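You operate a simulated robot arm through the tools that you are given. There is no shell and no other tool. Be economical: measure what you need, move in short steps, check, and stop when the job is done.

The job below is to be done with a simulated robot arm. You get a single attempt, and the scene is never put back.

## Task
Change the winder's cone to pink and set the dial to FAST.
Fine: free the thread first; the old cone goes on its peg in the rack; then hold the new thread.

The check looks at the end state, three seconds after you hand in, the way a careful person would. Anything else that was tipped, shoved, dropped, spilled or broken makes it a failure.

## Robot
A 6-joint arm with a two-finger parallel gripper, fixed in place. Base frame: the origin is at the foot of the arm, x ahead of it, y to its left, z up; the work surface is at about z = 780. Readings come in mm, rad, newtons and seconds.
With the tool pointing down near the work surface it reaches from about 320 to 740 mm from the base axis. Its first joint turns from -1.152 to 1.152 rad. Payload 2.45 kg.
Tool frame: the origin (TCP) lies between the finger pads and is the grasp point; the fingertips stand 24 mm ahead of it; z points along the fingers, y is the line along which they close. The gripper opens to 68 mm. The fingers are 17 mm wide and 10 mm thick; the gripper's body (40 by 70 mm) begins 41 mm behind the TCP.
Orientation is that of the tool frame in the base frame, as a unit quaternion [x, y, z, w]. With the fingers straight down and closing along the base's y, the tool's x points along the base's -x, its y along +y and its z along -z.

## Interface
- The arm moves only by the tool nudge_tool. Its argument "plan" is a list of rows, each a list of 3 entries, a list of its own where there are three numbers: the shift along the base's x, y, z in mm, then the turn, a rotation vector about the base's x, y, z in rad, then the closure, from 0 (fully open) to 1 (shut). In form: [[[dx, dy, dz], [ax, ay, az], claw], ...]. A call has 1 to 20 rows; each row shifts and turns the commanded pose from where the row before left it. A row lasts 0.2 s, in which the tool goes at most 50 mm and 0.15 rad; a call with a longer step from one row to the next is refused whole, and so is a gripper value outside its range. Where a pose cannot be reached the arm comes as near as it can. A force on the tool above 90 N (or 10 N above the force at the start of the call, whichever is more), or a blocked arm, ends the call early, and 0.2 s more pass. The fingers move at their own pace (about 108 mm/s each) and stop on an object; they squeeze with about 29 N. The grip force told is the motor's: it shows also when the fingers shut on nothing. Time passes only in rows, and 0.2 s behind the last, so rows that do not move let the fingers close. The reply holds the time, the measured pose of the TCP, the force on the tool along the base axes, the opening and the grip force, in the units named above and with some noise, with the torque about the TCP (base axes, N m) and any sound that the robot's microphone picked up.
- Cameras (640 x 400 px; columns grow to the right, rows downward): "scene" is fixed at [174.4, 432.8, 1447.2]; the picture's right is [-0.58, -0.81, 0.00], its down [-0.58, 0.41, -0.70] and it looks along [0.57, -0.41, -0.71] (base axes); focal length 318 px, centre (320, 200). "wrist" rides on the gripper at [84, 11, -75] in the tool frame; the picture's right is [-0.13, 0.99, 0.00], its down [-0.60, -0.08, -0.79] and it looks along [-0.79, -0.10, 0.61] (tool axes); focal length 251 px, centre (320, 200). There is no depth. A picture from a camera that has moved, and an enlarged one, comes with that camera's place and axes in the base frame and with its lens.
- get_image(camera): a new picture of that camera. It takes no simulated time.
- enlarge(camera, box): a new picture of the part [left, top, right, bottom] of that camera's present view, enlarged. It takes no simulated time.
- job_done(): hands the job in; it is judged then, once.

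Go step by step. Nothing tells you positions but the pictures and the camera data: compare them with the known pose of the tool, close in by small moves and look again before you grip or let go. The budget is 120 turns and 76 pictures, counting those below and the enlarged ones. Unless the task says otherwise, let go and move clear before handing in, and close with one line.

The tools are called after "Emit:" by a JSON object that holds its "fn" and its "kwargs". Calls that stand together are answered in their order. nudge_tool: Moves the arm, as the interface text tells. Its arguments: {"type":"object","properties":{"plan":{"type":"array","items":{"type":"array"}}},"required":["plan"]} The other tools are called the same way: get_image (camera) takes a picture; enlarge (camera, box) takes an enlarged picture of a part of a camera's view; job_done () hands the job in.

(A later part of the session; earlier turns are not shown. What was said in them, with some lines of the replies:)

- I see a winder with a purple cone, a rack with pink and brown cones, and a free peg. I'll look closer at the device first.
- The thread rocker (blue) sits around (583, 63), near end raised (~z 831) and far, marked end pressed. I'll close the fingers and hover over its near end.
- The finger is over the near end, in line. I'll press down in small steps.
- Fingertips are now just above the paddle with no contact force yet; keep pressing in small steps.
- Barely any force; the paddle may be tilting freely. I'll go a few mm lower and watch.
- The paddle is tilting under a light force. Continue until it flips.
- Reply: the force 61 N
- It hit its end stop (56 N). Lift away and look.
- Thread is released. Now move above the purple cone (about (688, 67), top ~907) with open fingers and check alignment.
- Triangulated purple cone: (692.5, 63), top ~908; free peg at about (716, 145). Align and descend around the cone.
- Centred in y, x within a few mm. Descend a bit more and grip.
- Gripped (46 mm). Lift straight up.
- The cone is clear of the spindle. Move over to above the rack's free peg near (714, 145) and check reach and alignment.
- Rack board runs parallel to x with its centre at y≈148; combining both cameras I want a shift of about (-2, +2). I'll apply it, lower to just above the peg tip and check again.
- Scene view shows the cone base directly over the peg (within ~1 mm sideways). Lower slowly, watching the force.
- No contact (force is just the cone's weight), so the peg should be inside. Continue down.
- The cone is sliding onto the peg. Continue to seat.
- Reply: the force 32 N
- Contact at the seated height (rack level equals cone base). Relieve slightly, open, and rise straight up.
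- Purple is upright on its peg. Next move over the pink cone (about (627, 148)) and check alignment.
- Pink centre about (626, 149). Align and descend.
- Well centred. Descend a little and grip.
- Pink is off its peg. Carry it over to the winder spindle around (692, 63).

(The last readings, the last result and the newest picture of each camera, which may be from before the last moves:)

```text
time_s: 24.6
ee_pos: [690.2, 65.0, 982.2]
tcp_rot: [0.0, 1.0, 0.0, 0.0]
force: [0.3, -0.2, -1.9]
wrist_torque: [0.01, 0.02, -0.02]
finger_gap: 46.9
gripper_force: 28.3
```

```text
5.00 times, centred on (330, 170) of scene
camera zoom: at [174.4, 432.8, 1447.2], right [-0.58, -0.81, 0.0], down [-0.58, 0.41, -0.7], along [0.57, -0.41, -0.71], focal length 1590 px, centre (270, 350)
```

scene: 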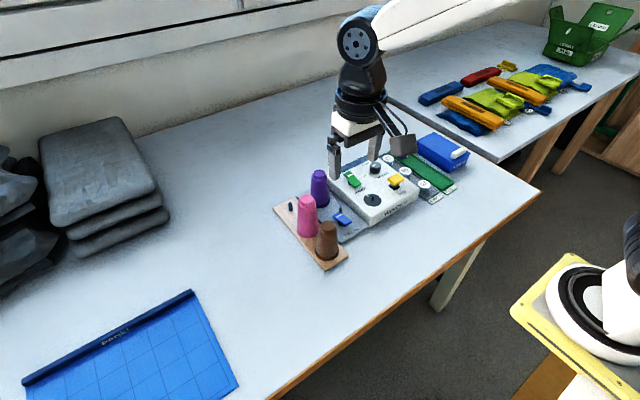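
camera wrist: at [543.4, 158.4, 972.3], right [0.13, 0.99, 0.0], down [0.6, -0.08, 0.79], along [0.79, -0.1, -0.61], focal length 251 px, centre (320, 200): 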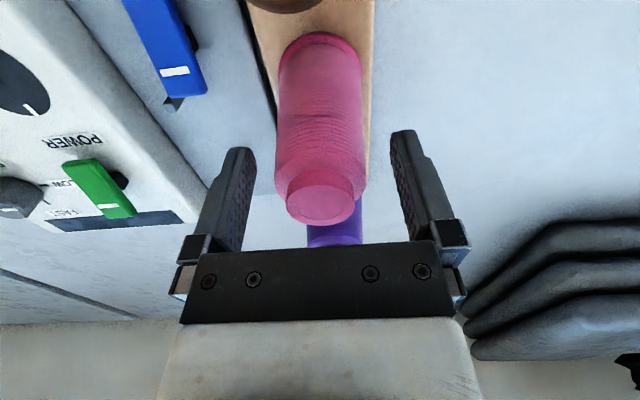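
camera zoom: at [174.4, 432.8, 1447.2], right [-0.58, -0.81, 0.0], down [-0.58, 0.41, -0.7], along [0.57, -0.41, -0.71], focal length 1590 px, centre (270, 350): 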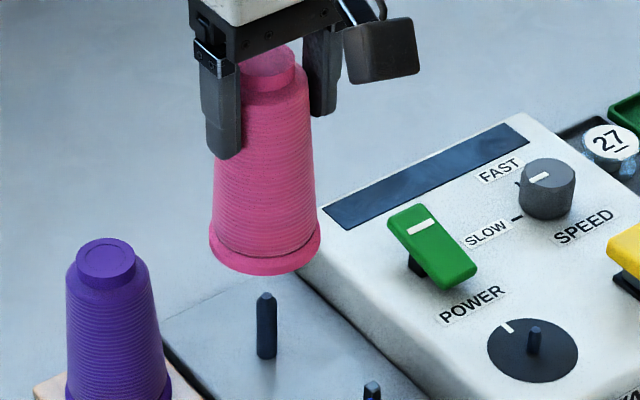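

Relative to the rack reference, the spindle is offset slightly; shift (+2.5, -1.7) and lower to just above the spindle tip.

Emit:
{"fn": "nudge_tool", "kwargs": {"plan": [[[2.5, -1.7, 0], [0, 0, 0], 1], [[0, 0, -15], [0, 0, 0], 1], [[0, 0, -15], [0, 0, 0], 1], [[0, 0, 0], [0, 0, 0], 1]]}}

Emit:
{"fn": "enlarge", "kwargs": {"camera": "scene", "box": [290, 140, 370, 210]}}

```text
time_s: 25.6
ee_pos: [695.2, 62.0, 951.9]
tcp_rot: [0.001, 1.0, 0.0, 0.0]
force: [-0.9, -1.8, -1.9]
wrist_torque: [0.01, 0.01, -0.03]
finger_gap: 46.9
gripper_force: 28.8
```

```text
5.71 times, centred on (330, 175) of scene
camera zoom: at [174.4, 432.8, 1447.2], right [-0.58, -0.81, 0.0], down [-0.58, 0.41, -0.7], along [0.57, -0.41, -0.71], focal length 1817 px, centre (263, 343)
```

zoom: 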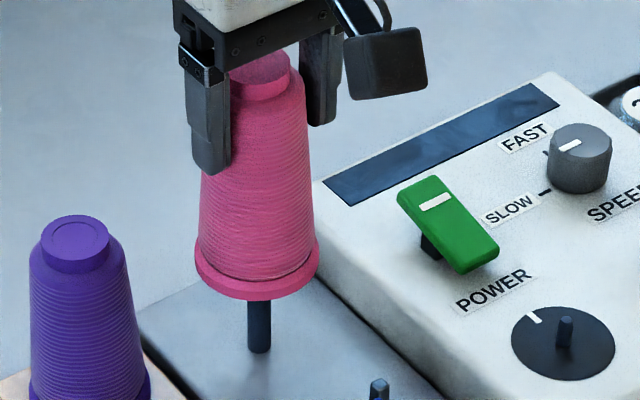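

Nearly aligned; lower in small steps watching the force.

Emit:
{"fn": "nudge_tool", "kwargs": {"plan": [[[-0.4, -0.5, -4], [0, 0, 0], 1], [[0, 0, -4], [0, 0, 0], 1], [[0, 0, -4], [0, 0, 0], 1], [[0, 0, -3], [0, 0, 0], 1]]}}

Emit:
{"fn": "enlarge", "kwargs": {"camera": "scene", "box": [290, 140, 370, 210]}}

```text
time_s: 26.6
ee_pos: [693.0, 62.3, 937.9]
tcp_rot: [0.0, 1.0, 0.0, -0.001]
force: [0.4, -0.2, -1.3]
wrist_torque: [0.0, 0.04, -0.03]
finger_gap: 47.0
gripper_force: 29.5
```

```text
5.71 times, centred on (330, 175) of scene
camera zoom: at [174.4, 432.8, 1447.2], right [-0.58, -0.81, 0.0], down [-0.58, 0.41, -0.7], along [0.57, -0.41, -0.71], focal length 1817 px, centre (263, 343)
```

zoom: 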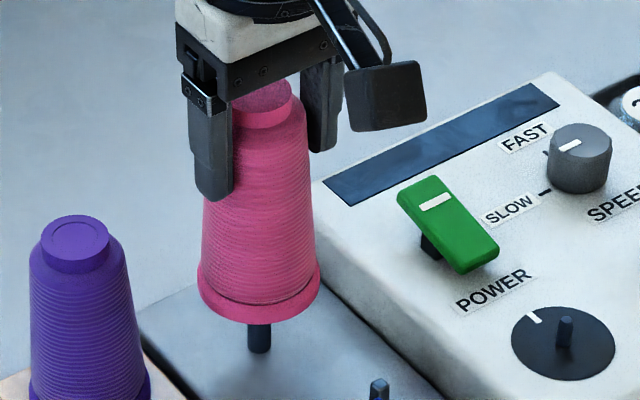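

Emit:
{"fn": "nudge_tool", "kwargs": {"plan": [[[0, 0, -4], [0, 0, 0], 1], [[0, 0, -4], [0, 0, 0], 1], [[0, 0, -4], [0, 0, 0], 1], [[0, 0, -4], [0, 0, 0], 1]]}}

```text
time_s: 27.6
ee_pos: [692.6, 61.3, 920.9]
tcp_rot: [-0.001, 1.0, 0.0, 0.0]
force: [0.1, -0.2, -1.6]
wrist_torque: [0.01, 0.02, 0.0]
finger_gap: 46.9
gripper_force: 29.0
```

No contact, so the spindle is inside the cone. Continue down.

Emit:
{"fn": "nudge_tool", "kwargs": {"plan": [[[0, 0, -5], [0, 0, 0], 1], [[0, 0, -5], [0, 0, 0], 1], [[0, 0, -5], [0, 0, 0], 1], [[0, 0, -5], [0, 0, 0], 1], [[0, 0, -4], [0, 0, 0], 1]]}}

Emit:
{"fn": "enlarge", "kwargs": {"camera": "scene", "box": [290, 140, 370, 210]}}

```text
time_s: 28.8
ee_pos: [693.6, 63.3, 897.8]
tcp_rot: [0.001, 1.0, 0.0, 0.0]
force: [-0.8, -0.2, -1.1]
wrist_torque: [-0.02, -0.02, -0.04]
finger_gap: 46.9
gripper_force: 28.7
```

```text
5.71 times, centred on (330, 175) of scene
camera zoom: at [174.4, 432.8, 1447.2], right [-0.58, -0.81, 0.0], down [-0.58, 0.41, -0.7], along [0.57, -0.41, -0.71], focal length 1817 px, centre (263, 343)
```

zoom: 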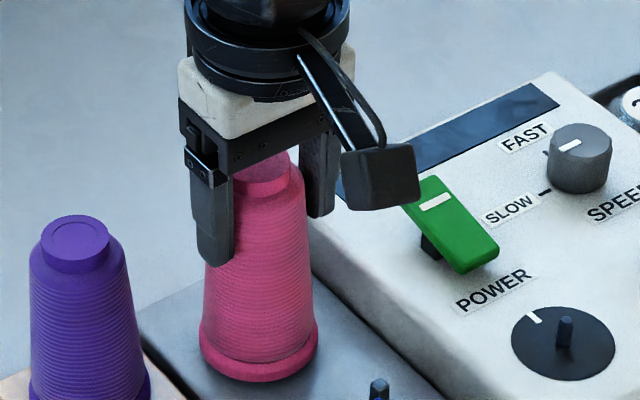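

Emit:
{"fn": "nudge_tool", "kwargs": {"plan": [[[0, 0, -2], [0, 0, 0], 1], [[0, 0, -2], [0, 0, 0], 1], [[0, 0, -1], [0, 0, 0], 1]]}}

```text
time_s: 29.6
ee_pos: [693.0, 61.4, 892.5]
tcp_rot: [0.0, 1.0, 0.001, -0.001]
force: [0.3, 0.3, -1.7]
wrist_torque: [-0.01, 0.01, 0.04]
finger_gap: 47.0
gripper_force: 29.2
```

Emit:
{"fn": "nudge_tool", "kwargs": {"plan": [[[0, 0, -2], [0, 0, 0], 1], [[0, 0, -1.5], [0, 0, 0], 1]]}}

```text
time_s: 30.2
ee_pos: [693.0, 62.3, 892.1]
tcp_rot: [0.0, 1.0, 0.001, 0.002]
force: [-12.2, -3.3, 25.1]
wrist_torque: [0.37, 0.66, 0.2]
finger_gap: 46.8
gripper_force: 28.8
```

Seated (contact at the expected height). Relieve, open and rise.

Emit:
{"fn": "nudge_tool", "kwargs": {"plan": [[[0, 0, 2], [0, 0, 0], 1], [[0, 0, 0], [0, 0, 0], 0.6], [[0, 0, 0], [0, 0, 0], 0], [[0, 0, 0], [0, 0, 0], 0], [[0, 0, 15], [0, 0, 0], 0], [[0, 0, 25], [0, 0, 0], 0], [[0, 0, 35], [0, 0, 0], 0]]}}

Emit:
{"fn": "enlarge", "kwargs": {"camera": "scene", "box": [270, 130, 410, 250]}}

```text
time_s: 31.8
ee_pos: [692.0, 62.8, 965.4]
tcp_rot: [0.0, 1.0, 0.0, 0.0]
force: [-0.6, -0.6, 0.7]
wrist_torque: [-0.02, 0.02, 0.02]
finger_gap: 68.1
gripper_force: 0.1
```

```text
3.33 times, centred on (340, 190) of scene
camera zoom: at [174.4, 432.8, 1447.3], right [-0.58, -0.81, 0.0], down [-0.58, 0.41, -0.7], along [0.57, -0.41, -0.71], focal length 1060 px, centre (253, 233)
```

zoom: 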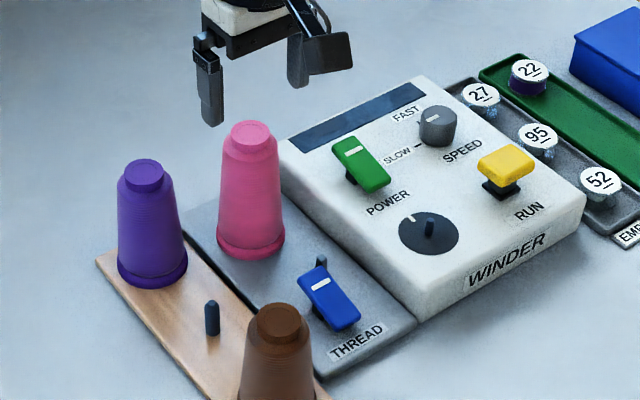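

Pink stands on the spindle and purple on the rack. Now go above the far (marked) end of the thread rocker, about (600, 64), with fingers shut.

Emit:
{"fn": "nudge_tool", "kwargs": {"plan": [[[-40, 0, 0], [0, 0, 0], 0.5], [[-45, 1, 0], [0, 0, 0], 1], [[-7, 0, -30], [0, 0, 0], 1], [[0, 0, -35], [0, 0, 0], 1], [[0, 0, -35], [0, 0, 0], 1], [[0, 0, 0], [0, 0, 0], 1]]}}

Emit:
{"fn": "enlarge", "kwargs": {"camera": "scene", "box": [310, 160, 380, 230]}}

Emit:
{"fn": "enlarge", "kwargs": {"camera": "wrist", "box": [220, 0, 420, 200]}}

```text
time_s: 33.2
ee_pos: [601.6, 62.7, 866.6]
tcp_rot: [0.0, 1.0, 0.0, 0.001]
force: [-0.2, 0.2, -0.9]
wrist_torque: [-0.02, -0.02, 0.02]
finger_gap: 0.0
gripper_force: 24.1
```

```text
5.71 times, centred on (345, 195) of scene
camera zoom: at [174.4, 432.8, 1447.2], right [-0.58, -0.81, 0.0], down [-0.58, 0.41, -0.7], along [0.57, -0.41, -0.71], focal length 1817 px, centre (177, 229)
```

zoom: 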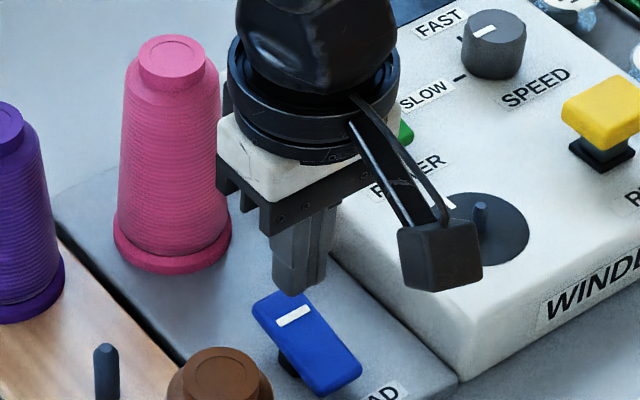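

```text
2.00 times, centred on (320, 100) of wrist
camera zoom: at [517.9, 73.2, 941.3], right [0.13, 0.99, 0.0], down [0.6, -0.08, 0.79], along [0.79, -0.1, -0.61], focal length 503 px, centre (320, 400)
```

zoom: 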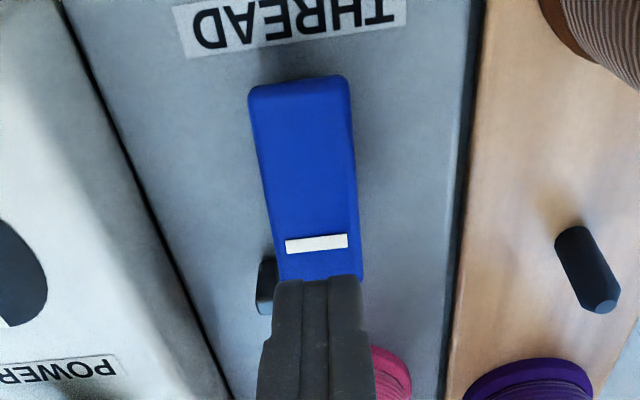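

The tip will land on the marked end, just clear of the thread post. Press down in small steps.

Emit:
{"fn": "nudge_tool", "kwargs": {"plan": [[[-2, 0.5, -10], [0, 0, 0], 1], [[0, 0, -8], [0, 0, 0], 1], [[0, 0, -5], [0, 0, 0], 1], [[0, 0, -4], [0, 0, 0], 1]]}}

Emit:
{"fn": "enlarge", "kwargs": {"camera": "scene", "box": [310, 160, 380, 230]}}

```text
time_s: 34.2
ee_pos: [601.3, 63.4, 839.6]
tcp_rot: [0.001, 1.0, 0.001, 0.001]
force: [0.8, 0.4, 2.3]
wrist_torque: [0.02, -0.01, -0.03]
finger_gap: 0.0
gripper_force: 23.4
```

```text
5.71 times, centred on (345, 195) of scene
camera zoom: at [174.4, 432.8, 1447.3], right [-0.58, -0.81, 0.0], down [-0.58, 0.41, -0.7], along [0.57, -0.41, -0.71], focal length 1817 px, centre (177, 229)
```

zoom: 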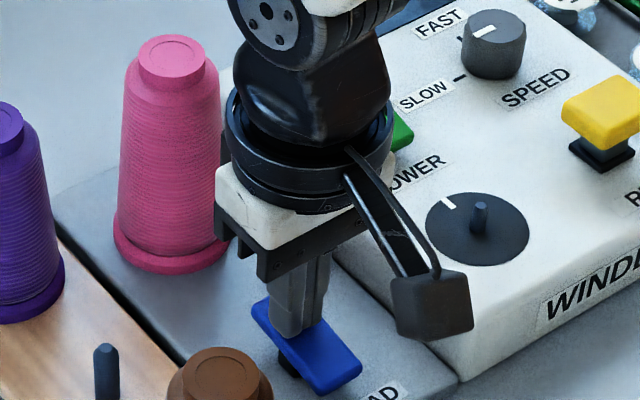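

Contact has begun (~2 N), tip on the marked end. Keep pressing.

Emit:
{"fn": "nudge_tool", "kwargs": {"plan": [[[0, 0, -3], [0, 0, 0], 1], [[0, 0, -3], [0, 0, 0], 1], [[0, 0, -2], [0, 0, 0], 1]]}}

Emit:
{"fn": "enlarge", "kwargs": {"camera": "scene", "box": [310, 160, 380, 230]}}

```text
time_s: 35.0
ee_pos: [598.2, 63.6, 836.9]
tcp_rot: [0.001, 1.0, 0.001, 0.001]
force: [-31.0, -2.0, 77.2]
wrist_torque: [-0.07, 1.35, -0.03]
finger_gap: 0.0
gripper_force: 24.0
```

```text
5.71 times, centred on (345, 195) of scene
camera zoom: at [172.1, 432.6, 1447.6], right [-0.58, -0.81, 0.0], down [-0.58, 0.41, -0.7], along [0.57, -0.41, -0.71], focal length 1817 px, centre (177, 229)
```

zoom: 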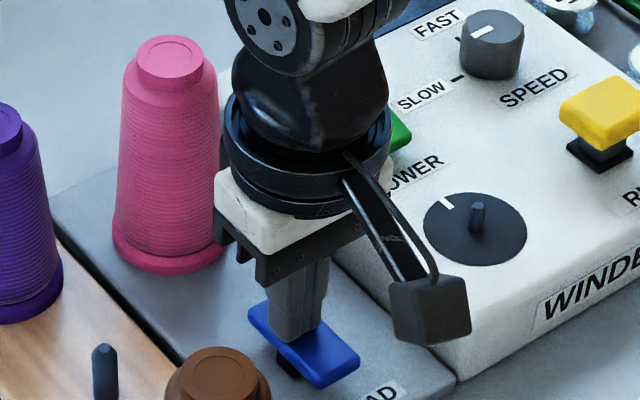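

Strong stop; lift off and inspect.

Emit:
{"fn": "nudge_tool", "kwargs": {"plan": [[[0, 0, 6], [0, 0, 0], 1], [[0, 0, 35], [0, 0, 0], 1], [[-40, 0, 30], [0, 0, 0], 1], [[-45, 0, 20], [0, 0, 0], 1]]}}

Emit:
{"fn": "enlarge", "kwargs": {"camera": "scene", "box": [310, 160, 380, 230]}}

Emit:
{"fn": "get_image", "kwargs": {"camera": "wrist"}}

```text
time_s: 36.0
ee_pos: [514.3, 63.3, 921.9]
tcp_rot: [0.0, 1.0, 0.001, 0.0]
force: [-0.3, -0.6, -0.2]
wrist_torque: [-0.03, 0.0, 0.0]
finger_gap: 0.0
gripper_force: 23.7
```

```text
5.71 times, centred on (345, 195) of scene
camera zoom: at [174.4, 432.8, 1447.3], right [-0.58, -0.81, 0.0], down [-0.58, 0.41, -0.7], along [0.57, -0.41, -0.71], focal length 1817 px, centre (177, 229)
```

zoom: 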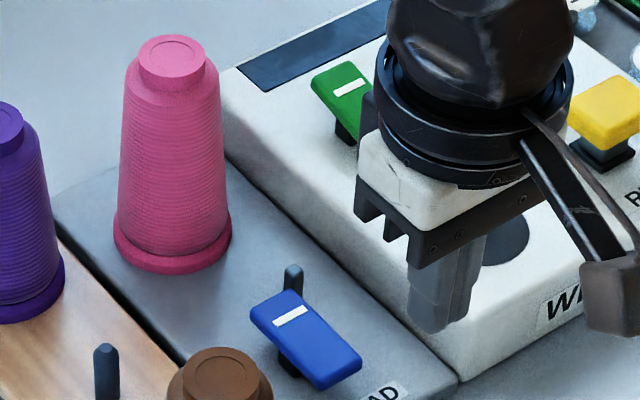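

```text
21 pictures are left
camera wrist: at [430.8, 73.9, 997.4], right [0.13, 0.99, 0.0], down [0.6, -0.08, 0.79], along [0.79, -0.1, -0.61], focal length 251 px, centre (320, 200)
```

wrist: 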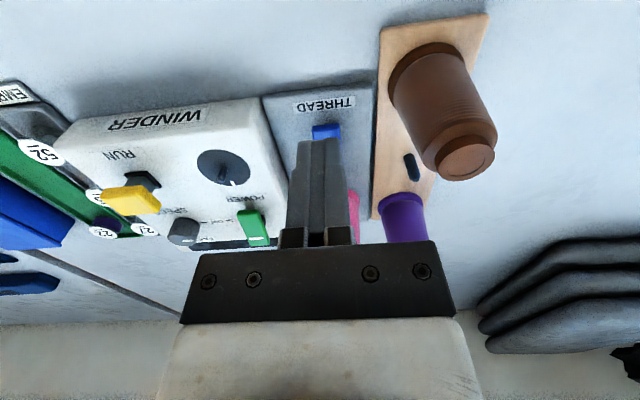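

The rocker has only gone part way and no thread is held; I pressed too near the pivot. Press again further out (x≈608, y≈66), staying clear of the post.

Emit:
{"fn": "nudge_tool", "kwargs": {"plan": [[[45, 1, 0], [0, 0, 0], 1], [[46, 1, -10], [0, 0, 0], 1], [[2, 1, -25], [0, 0, 0], 1], [[0, 0, -28], [0, 0, 0], 1], [[0, 0, 0], [0, 0, 0], 1]]}}

Emit:
{"fn": "enlarge", "kwargs": {"camera": "wrist", "box": [220, 0, 420, 200]}}

```text
time_s: 37.2
ee_pos: [607.0, 66.5, 858.3]
tcp_rot: [-0.001, 1.0, 0.001, 0.001]
force: [-0.3, -1.0, 0.3]
wrist_torque: [-0.02, 0.02, -0.02]
finger_gap: 0.2
gripper_force: 23.7
```

```text
2.00 times, centred on (320, 100) of wrist
camera zoom: at [524.0, 77.5, 933.9], right [0.13, 0.99, 0.0], down [0.6, -0.08, 0.79], along [0.79, -0.1, -0.61], focal length 503 px, centre (320, 400)
```

zoom: 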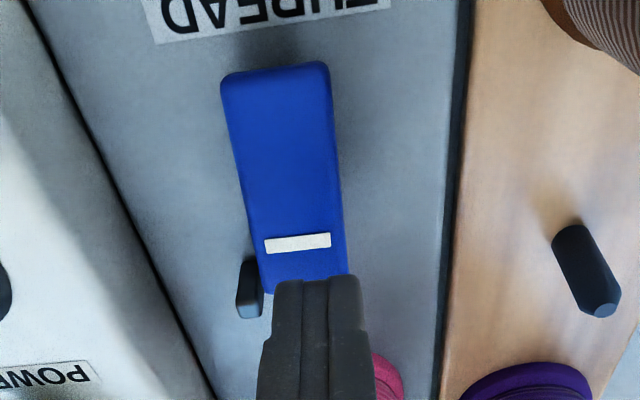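

The paddle actually spans x≈560–622 (pivot ≈591). Shift to x≈613 and press.

Emit:
{"fn": "nudge_tool", "kwargs": {"plan": [[[6, -1, 0], [0, 0, 0], 1], [[0, 0, -8], [0, 0, 0], 1], [[0, 0, -6], [0, 0, 0], 1], [[0, 0, -4], [0, 0, 0], 1], [[0, 0, -3], [0, 0, 0], 1]]}}

```text
time_s: 38.4
ee_pos: [614.4, 65.3, 836.7]
tcp_rot: [0.0, 1.0, 0.0, 0.0]
force: [-0.1, 0.3, 0.6]
wrist_torque: [-0.02, 0.0, 0.0]
finger_gap: 0.0
gripper_force: 23.6
```

Emit:
{"fn": "nudge_tool", "kwargs": {"plan": [[[0, 0, -3], [0, 0, 0], 1], [[0, 0, -3], [0, 0, 0], 1]]}}

Emit:
{"fn": "enlarge", "kwargs": {"camera": "scene", "box": [310, 160, 380, 230]}}

```text
time_s: 39.0
ee_pos: [614.6, 66.1, 835.2]
tcp_rot: [0.001, 1.0, 0.0, 0.003]
force: [-4.0, -0.7, 23.2]
wrist_torque: [-0.02, 0.29, 0.04]
finger_gap: 0.0
gripper_force: 23.5
```

```text
5.71 times, centred on (345, 195) of scene
camera zoom: at [173.8, 432.7, 1447.3], right [-0.58, -0.81, 0.0], down [-0.58, 0.41, -0.7], along [0.57, -0.41, -0.71], focal length 1817 px, centre (177, 229)
```

zoom: 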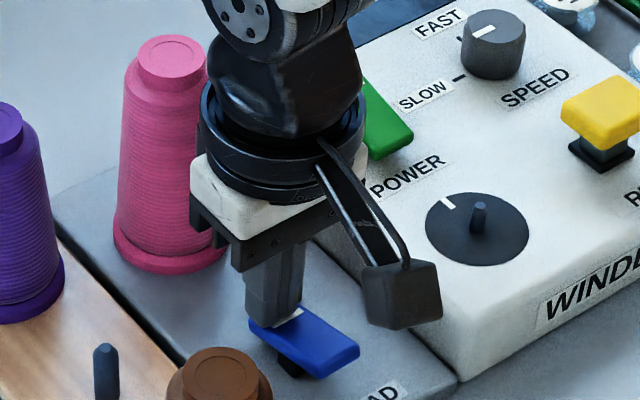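

Emit:
{"fn": "nudge_tool", "kwargs": {"plan": [[[0, 0, -2], [0, 0, 0], 1], [[0, 0, 0], [0, 0, 0], 1]]}}

```text
time_s: 39.6
ee_pos: [614.8, 65.4, 834.9]
tcp_rot: [-0.001, 1.0, 0.001, 0.005]
force: [-13.1, -1.9, 85.4]
wrist_torque: [0.0, 1.19, 0.08]
finger_gap: 0.3
gripper_force: 23.7
```

At the stop. Lift off and look for the thread.

Emit:
{"fn": "nudge_tool", "kwargs": {"plan": [[[0, 0, 6], [0, 0, 0], 1], [[0, 0, 35], [0, 0, 0], 1], [[-40, 0, 40], [0, 0, 0], 1], [[-45, -20, 30], [0, 0, 0], 0.6]]}}

Emit:
{"fn": "enlarge", "kwargs": {"camera": "scene", "box": [310, 160, 380, 230]}}

```text
refused: row 3 steps farther than a row can; nothing moved
```

```text
5.71 times, centred on (345, 195) of scene
camera zoom: at [173.4, 432.6, 1447.4], right [-0.58, -0.81, 0.0], down [-0.58, 0.41, -0.7], along [0.57, -0.41, -0.71], focal length 1817 px, centre (177, 229)
```

zoom: 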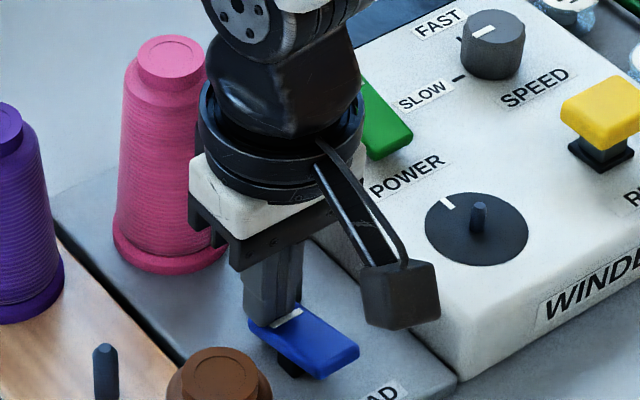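

I'll lift in legal steps, then inspect the thread.

Emit:
{"fn": "nudge_tool", "kwargs": {"plan": [[[0, 0, 6], [0, 0, 0], 1], [[0, 0, 35], [0, 0, 0], 1], [[-20, -20, 35], [0, 0, 0], 1], [[0, -40, 20], [0, 0, 0], 0.5], [[10, -45, 0], [0, 0, 0], 0], [[10, -40, 0], [0, 0, 0], 0], [[10, -40, 0], [0, 0, 0], 0], [[20, -5, 0], [0, 0, 0], 0]]}}

Emit:
{"fn": "enlarge", "kwargs": {"camera": "scene", "box": [280, 150, 380, 240]}}

Emit:
{"fn": "get_image", "kwargs": {"camera": "wrist"}}

```text
time_s: 41.4
ee_pos: [643.7, -125.3, 926.6]
tcp_rot: [0.0, 1.0, 0.0, 0.0]
force: [-0.6, 0.1, -0.3]
wrist_torque: [0.01, 0.01, 0.03]
finger_gap: 67.9
gripper_force: 0.1
```

```text
4.44 times, centred on (330, 195) of scene
camera zoom: at [174.4, 432.8, 1447.2], right [-0.58, -0.81, 0.0], down [-0.58, 0.41, -0.7], along [0.57, -0.41, -0.71], focal length 1413 px, centre (276, 222)
```

zoom: 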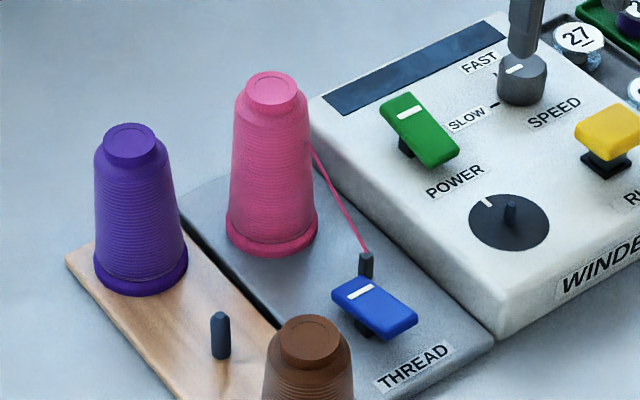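

```text
16 pictures are left
camera wrist: at [560.2, -113.9, 1002.0], right [0.13, 0.99, 0.0], down [0.6, -0.08, 0.79], along [0.79, -0.1, -0.61], focal length 251 px, centre (320, 200)
```

wrist: 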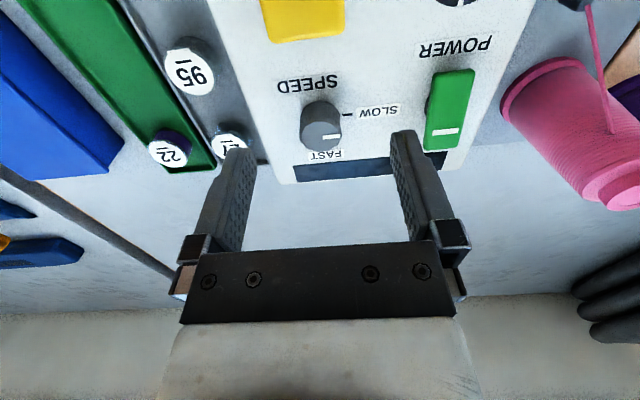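

The pink thread is now held. Take a close look at the knob.

Emit:
{"fn": "enlarge", "kwargs": {"camera": "wrist", "box": [270, 70, 430, 180]}}

```text
3.64 times, centred on (350, 125) of wrist
camera zoom: at [560.2, -113.9, 1002.0], right [0.13, 0.99, 0.0], down [0.6, -0.08, 0.79], along [0.79, -0.1, -0.61], focal length 914 px, centre (211, 473)
```

zoom: 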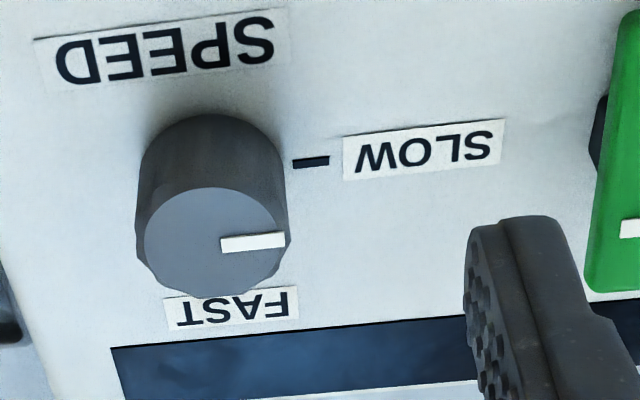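

Knob centre ≈ (676.7, -128), top z≈854, panel z≈829; pointer at SLOW (+y), FAST is at +x, i.e. −90° about z. Pre-rotate the tool +45°, centre over the knob and check.

Emit:
{"fn": "nudge_tool", "kwargs": {"plan": [[[6, -0.5, 0], [0, 0, 0.131], 0], [[6, -0.5, 0], [0, 0, 0.131], 0], [[6, -0.5, 0], [0, 0, 0.131], 0], [[6, -0.5, 0], [0, 0, 0.131], 0], [[6, -0.5, -15], [0, 0, 0.131], 0], [[2, 0, -20], [0, 0, 0.13], 0], [[0, 0, 0], [0, 0, 0], 0]]}}

Emit:
{"fn": "get_image", "kwargs": {"camera": "wrist"}}

Emit:
{"fn": "enlarge", "kwargs": {"camera": "scene", "box": [335, 130, 425, 200]}}

```text
time_s: 43.0
ee_pos: [676.4, -127.2, 891.0]
tcp_rot: [-0.384, 0.924, 0.0, -0.001]
force: [0.0, 0.3, -0.2]
wrist_torque: [0.0, -0.01, 0.0]
finger_gap: 68.2
gripper_force: 0.1
```

```text
14 pictures are left
camera wrist: at [609.3, -178.9, 966.5], right [-0.61, 0.79, 0.0], down [0.48, 0.37, 0.79], along [0.63, 0.49, -0.61], focal length 251 px, centre (320, 200)
```

wrist: 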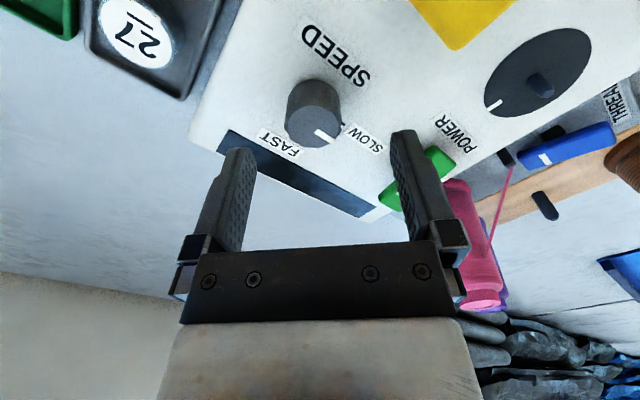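

```text
5.71 times, centred on (380, 165) of scene
camera zoom: at [174.4, 432.8, 1447.2], right [-0.58, -0.81, 0.0], down [-0.58, 0.41, -0.7], along [0.57, -0.41, -0.71], focal length 1817 px, centre (-23, 400)
```

zoom: 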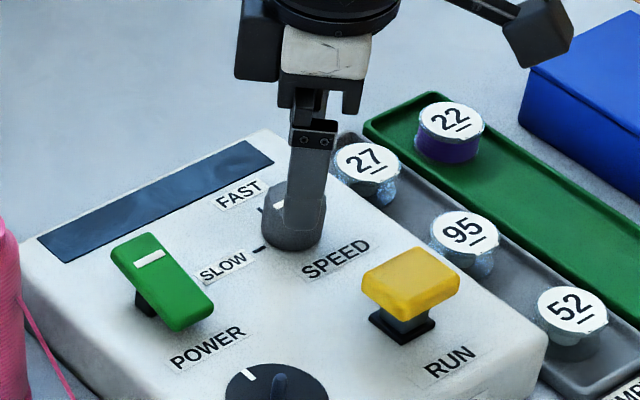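

Centred. Descend around the knob and close.

Emit:
{"fn": "nudge_tool", "kwargs": {"plan": [[[0, -1, -12], [0, 0, 0], 0], [[0, 0, -12], [0, 0, 0], 0], [[0, 0, -7], [0, 0, 0], 0], [[0, 0, 0], [0, 0, 0], 0.4], [[0, 0, 0], [0, 0, 0], 1], [[0, 0, 0], [0, 0, 0], 1]]}}

Emit:
{"fn": "enlarge", "kwargs": {"camera": "scene", "box": [335, 130, 425, 200]}}

```text
time_s: 44.4
ee_pos: [676.6, -130.5, 860.6]
tcp_rot: [-0.381, 0.924, -0.002, 0.003]
force: [20.6, -18.9, -11.2]
wrist_torque: [0.14, -0.5, -0.1]
finger_gap: 30.8
gripper_force: 44.1
```

```text
5.71 times, centred on (380, 165) of scene
camera zoom: at [175.2, 432.3, 1447.3], right [-0.58, -0.81, 0.0], down [-0.58, 0.41, -0.7], along [0.57, -0.41, -0.71], focal length 1817 px, centre (-23, 400)
```

zoom: 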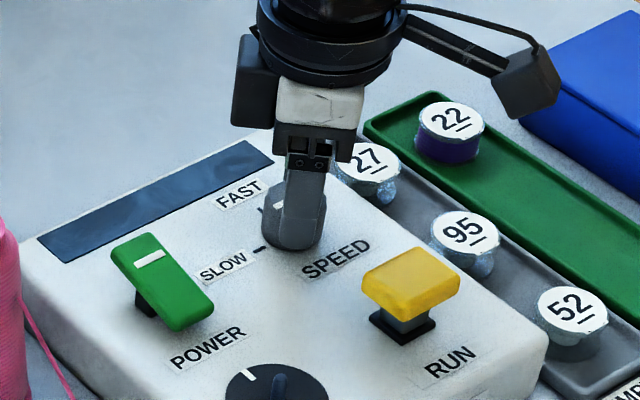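

Gripped the knob with a small side load; relieve it by (+1,-1) and start turning clockwise.

Emit:
{"fn": "nudge_tool", "kwargs": {"plan": [[[1, -1, 0], [0, 0, 0], 1], [[0, 0, 0], [0, 0, -0.1], 1], [[0, 0, 0], [0, 0, -0.1], 1], [[0, 0, 0], [0, 0, -0.1], 1]]}}

```text
time_s: 45.4
ee_pos: [677.9, -129.8, 860.4]
tcp_rot: [-0.239, 0.971, 0.0, 0.003]
force: [15.7, -17.2, 0.6]
wrist_torque: [-0.68, 0.47, -0.06]
finger_gap: 30.8
gripper_force: 44.2
```

Emit:
{"fn": "nudge_tool", "kwargs": {"plan": [[[1, -1, 0], [0, 0, -0.1], 1], [[0, 0, 0], [0, 0, -0.12], 1], [[0, 0, 0], [0, 0, -0.12], 1], [[0, 0, 0], [0, 0, -0.12], 1], [[0, 0, 0], [0, 0, -0.12], 1]]}}

Emit:
{"fn": "enlarge", "kwargs": {"camera": "scene", "box": [335, 130, 425, 200]}}

```text
time_s: 46.6
ee_pos: [676.9, -129.2, 859.2]
tcp_rot: [0.049, 0.999, 0.001, 0.0]
force: [-4.5, 3.5, 19.7]
wrist_torque: [0.21, -0.45, -0.02]
finger_gap: 30.8
gripper_force: 43.6
```

```text
5.71 times, centred on (380, 165) of scene
camera zoom: at [173.8, 433.0, 1447.3], right [-0.58, -0.81, 0.0], down [-0.58, 0.41, -0.7], along [0.57, -0.41, -0.71], focal length 1817 px, centre (-23, 400)
```

zoom: 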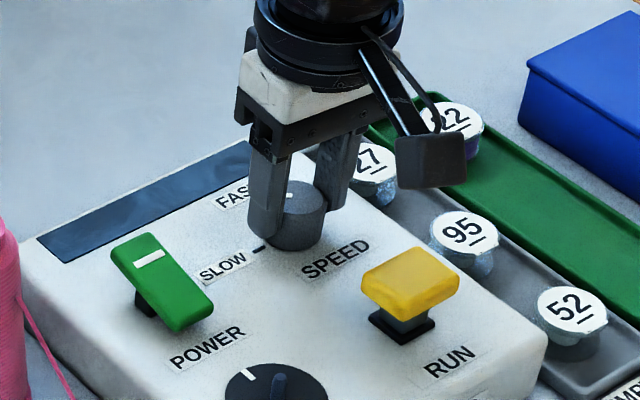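

The knob is turning with the gripper. Turn the remaining 0.69 rad.

Emit:
{"fn": "nudge_tool", "kwargs": {"plan": [[[0, 0, 0.5], [0, 0, -0.12], 1], [[0, 0, 0], [0, 0, -0.12], 1], [[0, 0, 0], [0, 0, -0.12], 1], [[0, 0, 0], [0, 0, -0.12], 1], [[0, 0, 0], [0, 0, -0.12], 1], [[0, 0, 0], [0, 0, -0.091], 1]]}}

Emit:
{"fn": "enlarge", "kwargs": {"camera": "wrist", "box": [210, 90, 430, 260]}}

```text
time_s: 48.0
ee_pos: [677.6, -127.6, 860.3]
tcp_rot: [0.383, 0.924, 0.001, 0.0]
force: [3.6, 23.6, 14.5]
wrist_torque: [1.02, 0.52, 0.04]
finger_gap: 30.7
gripper_force: 44.1
```

```text
2.35 times, centred on (320, 175) of wrist
camera zoom: at [626.9, -60.8, 936.0], right [0.79, 0.61, 0.0], down [0.37, -0.48, 0.79], along [0.48, -0.63, -0.61], focal length 592 px, centre (320, 259)
```

zoom: 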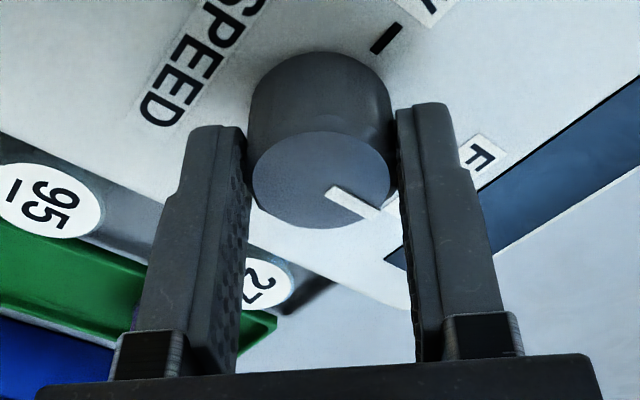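

The pointer is exactly along +x, at FAST. Relieve side load, open, and rise clear.

Emit:
{"fn": "nudge_tool", "kwargs": {"plan": [[[0, 1.5, 0.5], [0, 0, 0], 1], [[0, 0, 0], [0, 0, 0], 0.5], [[0, 0, 0], [0, 0, 0], 0], [[0, 0, 0], [0, 0, 0], 0], [[0, 0, 15], [0, 0, 0], 0], [[0, 0, 25], [0, 0, 0], 0], [[0, 0, 40], [0, 0, 0], 0], [[-20, 0, 40], [0, 0, 0], 0], [[-40, 0, 20], [0, 0, 0], 0], [[-40, 0, 0], [0, 0, 0], 0], [[-40, 0, 0], [0, 0, 0], 0]]}}

Emit:
{"fn": "enlarge", "kwargs": {"camera": "scene", "box": [340, 130, 420, 190]}}

Emit:
{"fn": "get_image", "kwargs": {"camera": "scene"}}

```text
time_s: 50.4
ee_pos: [536.4, -129.0, 1000.3]
tcp_rot: [0.382, 0.924, 0.0, 0.001]
force: [-0.1, 0.8, 0.8]
wrist_torque: [0.0, 0.01, 0.01]
finger_gap: 68.0
gripper_force: 0.1
```

```text
6.67 times, centred on (380, 160) of scene
camera zoom: at [174.4, 432.8, 1447.3], right [-0.58, -0.81, 0.0], down [-0.58, 0.41, -0.7], along [0.57, -0.41, -0.71], focal length 2120 px, centre (-80, 467)
```

zoom: 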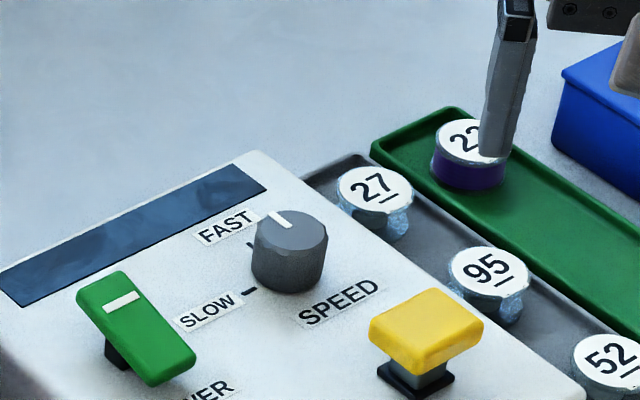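

```text
8 pictures are left
```

scene: 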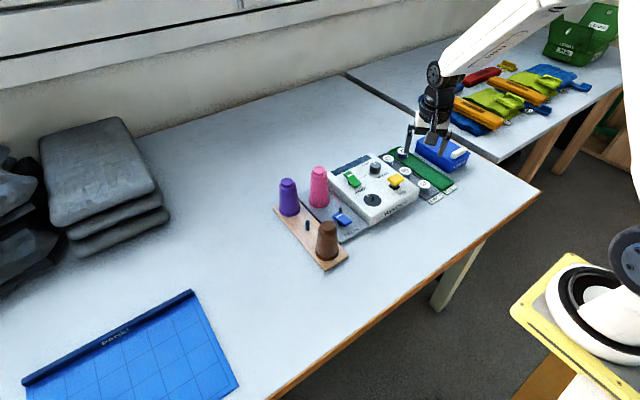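

Everything looks right; one more enlarged check of the knob pointer and the thread.

Emit:
{"fn": "enlarge", "kwargs": {"camera": "scene", "box": [360, 154, 390, 178]}}

Emit:
{"fn": "enlarge", "kwargs": {"camera": "scene", "box": [270, 155, 370, 275]}}

```text
16.00 times, centred on (375, 166) of scene
camera zoom: at [174.4, 432.8, 1447.3], right [-0.58, -0.81, 0.0], down [-0.58, 0.41, -0.7], along [0.57, -0.41, -0.71], focal length 5088 px, centre (-560, 744)
```

zoom: 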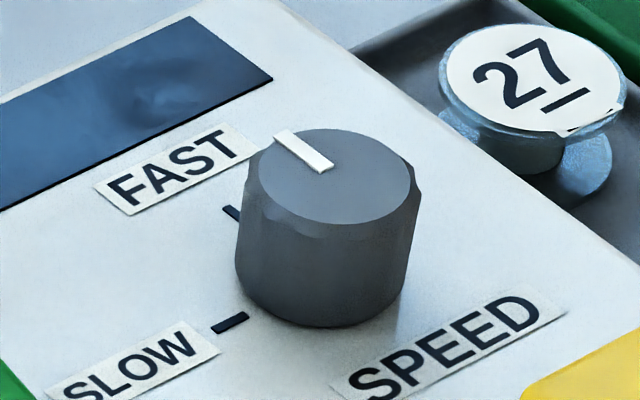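

```text
3.33 times, centred on (320, 215) of scene
camera zoom: at [174.4, 432.8, 1447.3], right [-0.58, -0.81, 0.0], down [-0.58, 0.41, -0.7], along [0.57, -0.41, -0.71], focal length 1060 px, centre (320, 150)
```

zoom: 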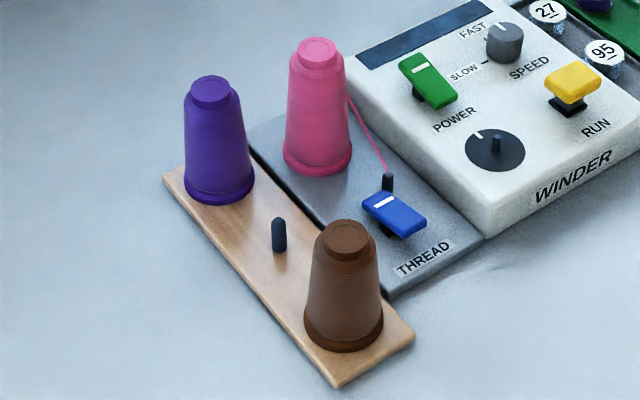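

The winder now has the pink cone, and its thread is held. I freed the old thread first; the purple cone is back on its peg in the rack, the dial points to FAST, and the arm is clear.

Emit:
{"fn": "job_done", "kwargs": {}}

```text
The job is handed in.
```

The pink cone is on the winder with its thread held, the purple cone is back on its rack peg, and the dial is set to FAST. In the last pictures nothing else had been moved or tipped.
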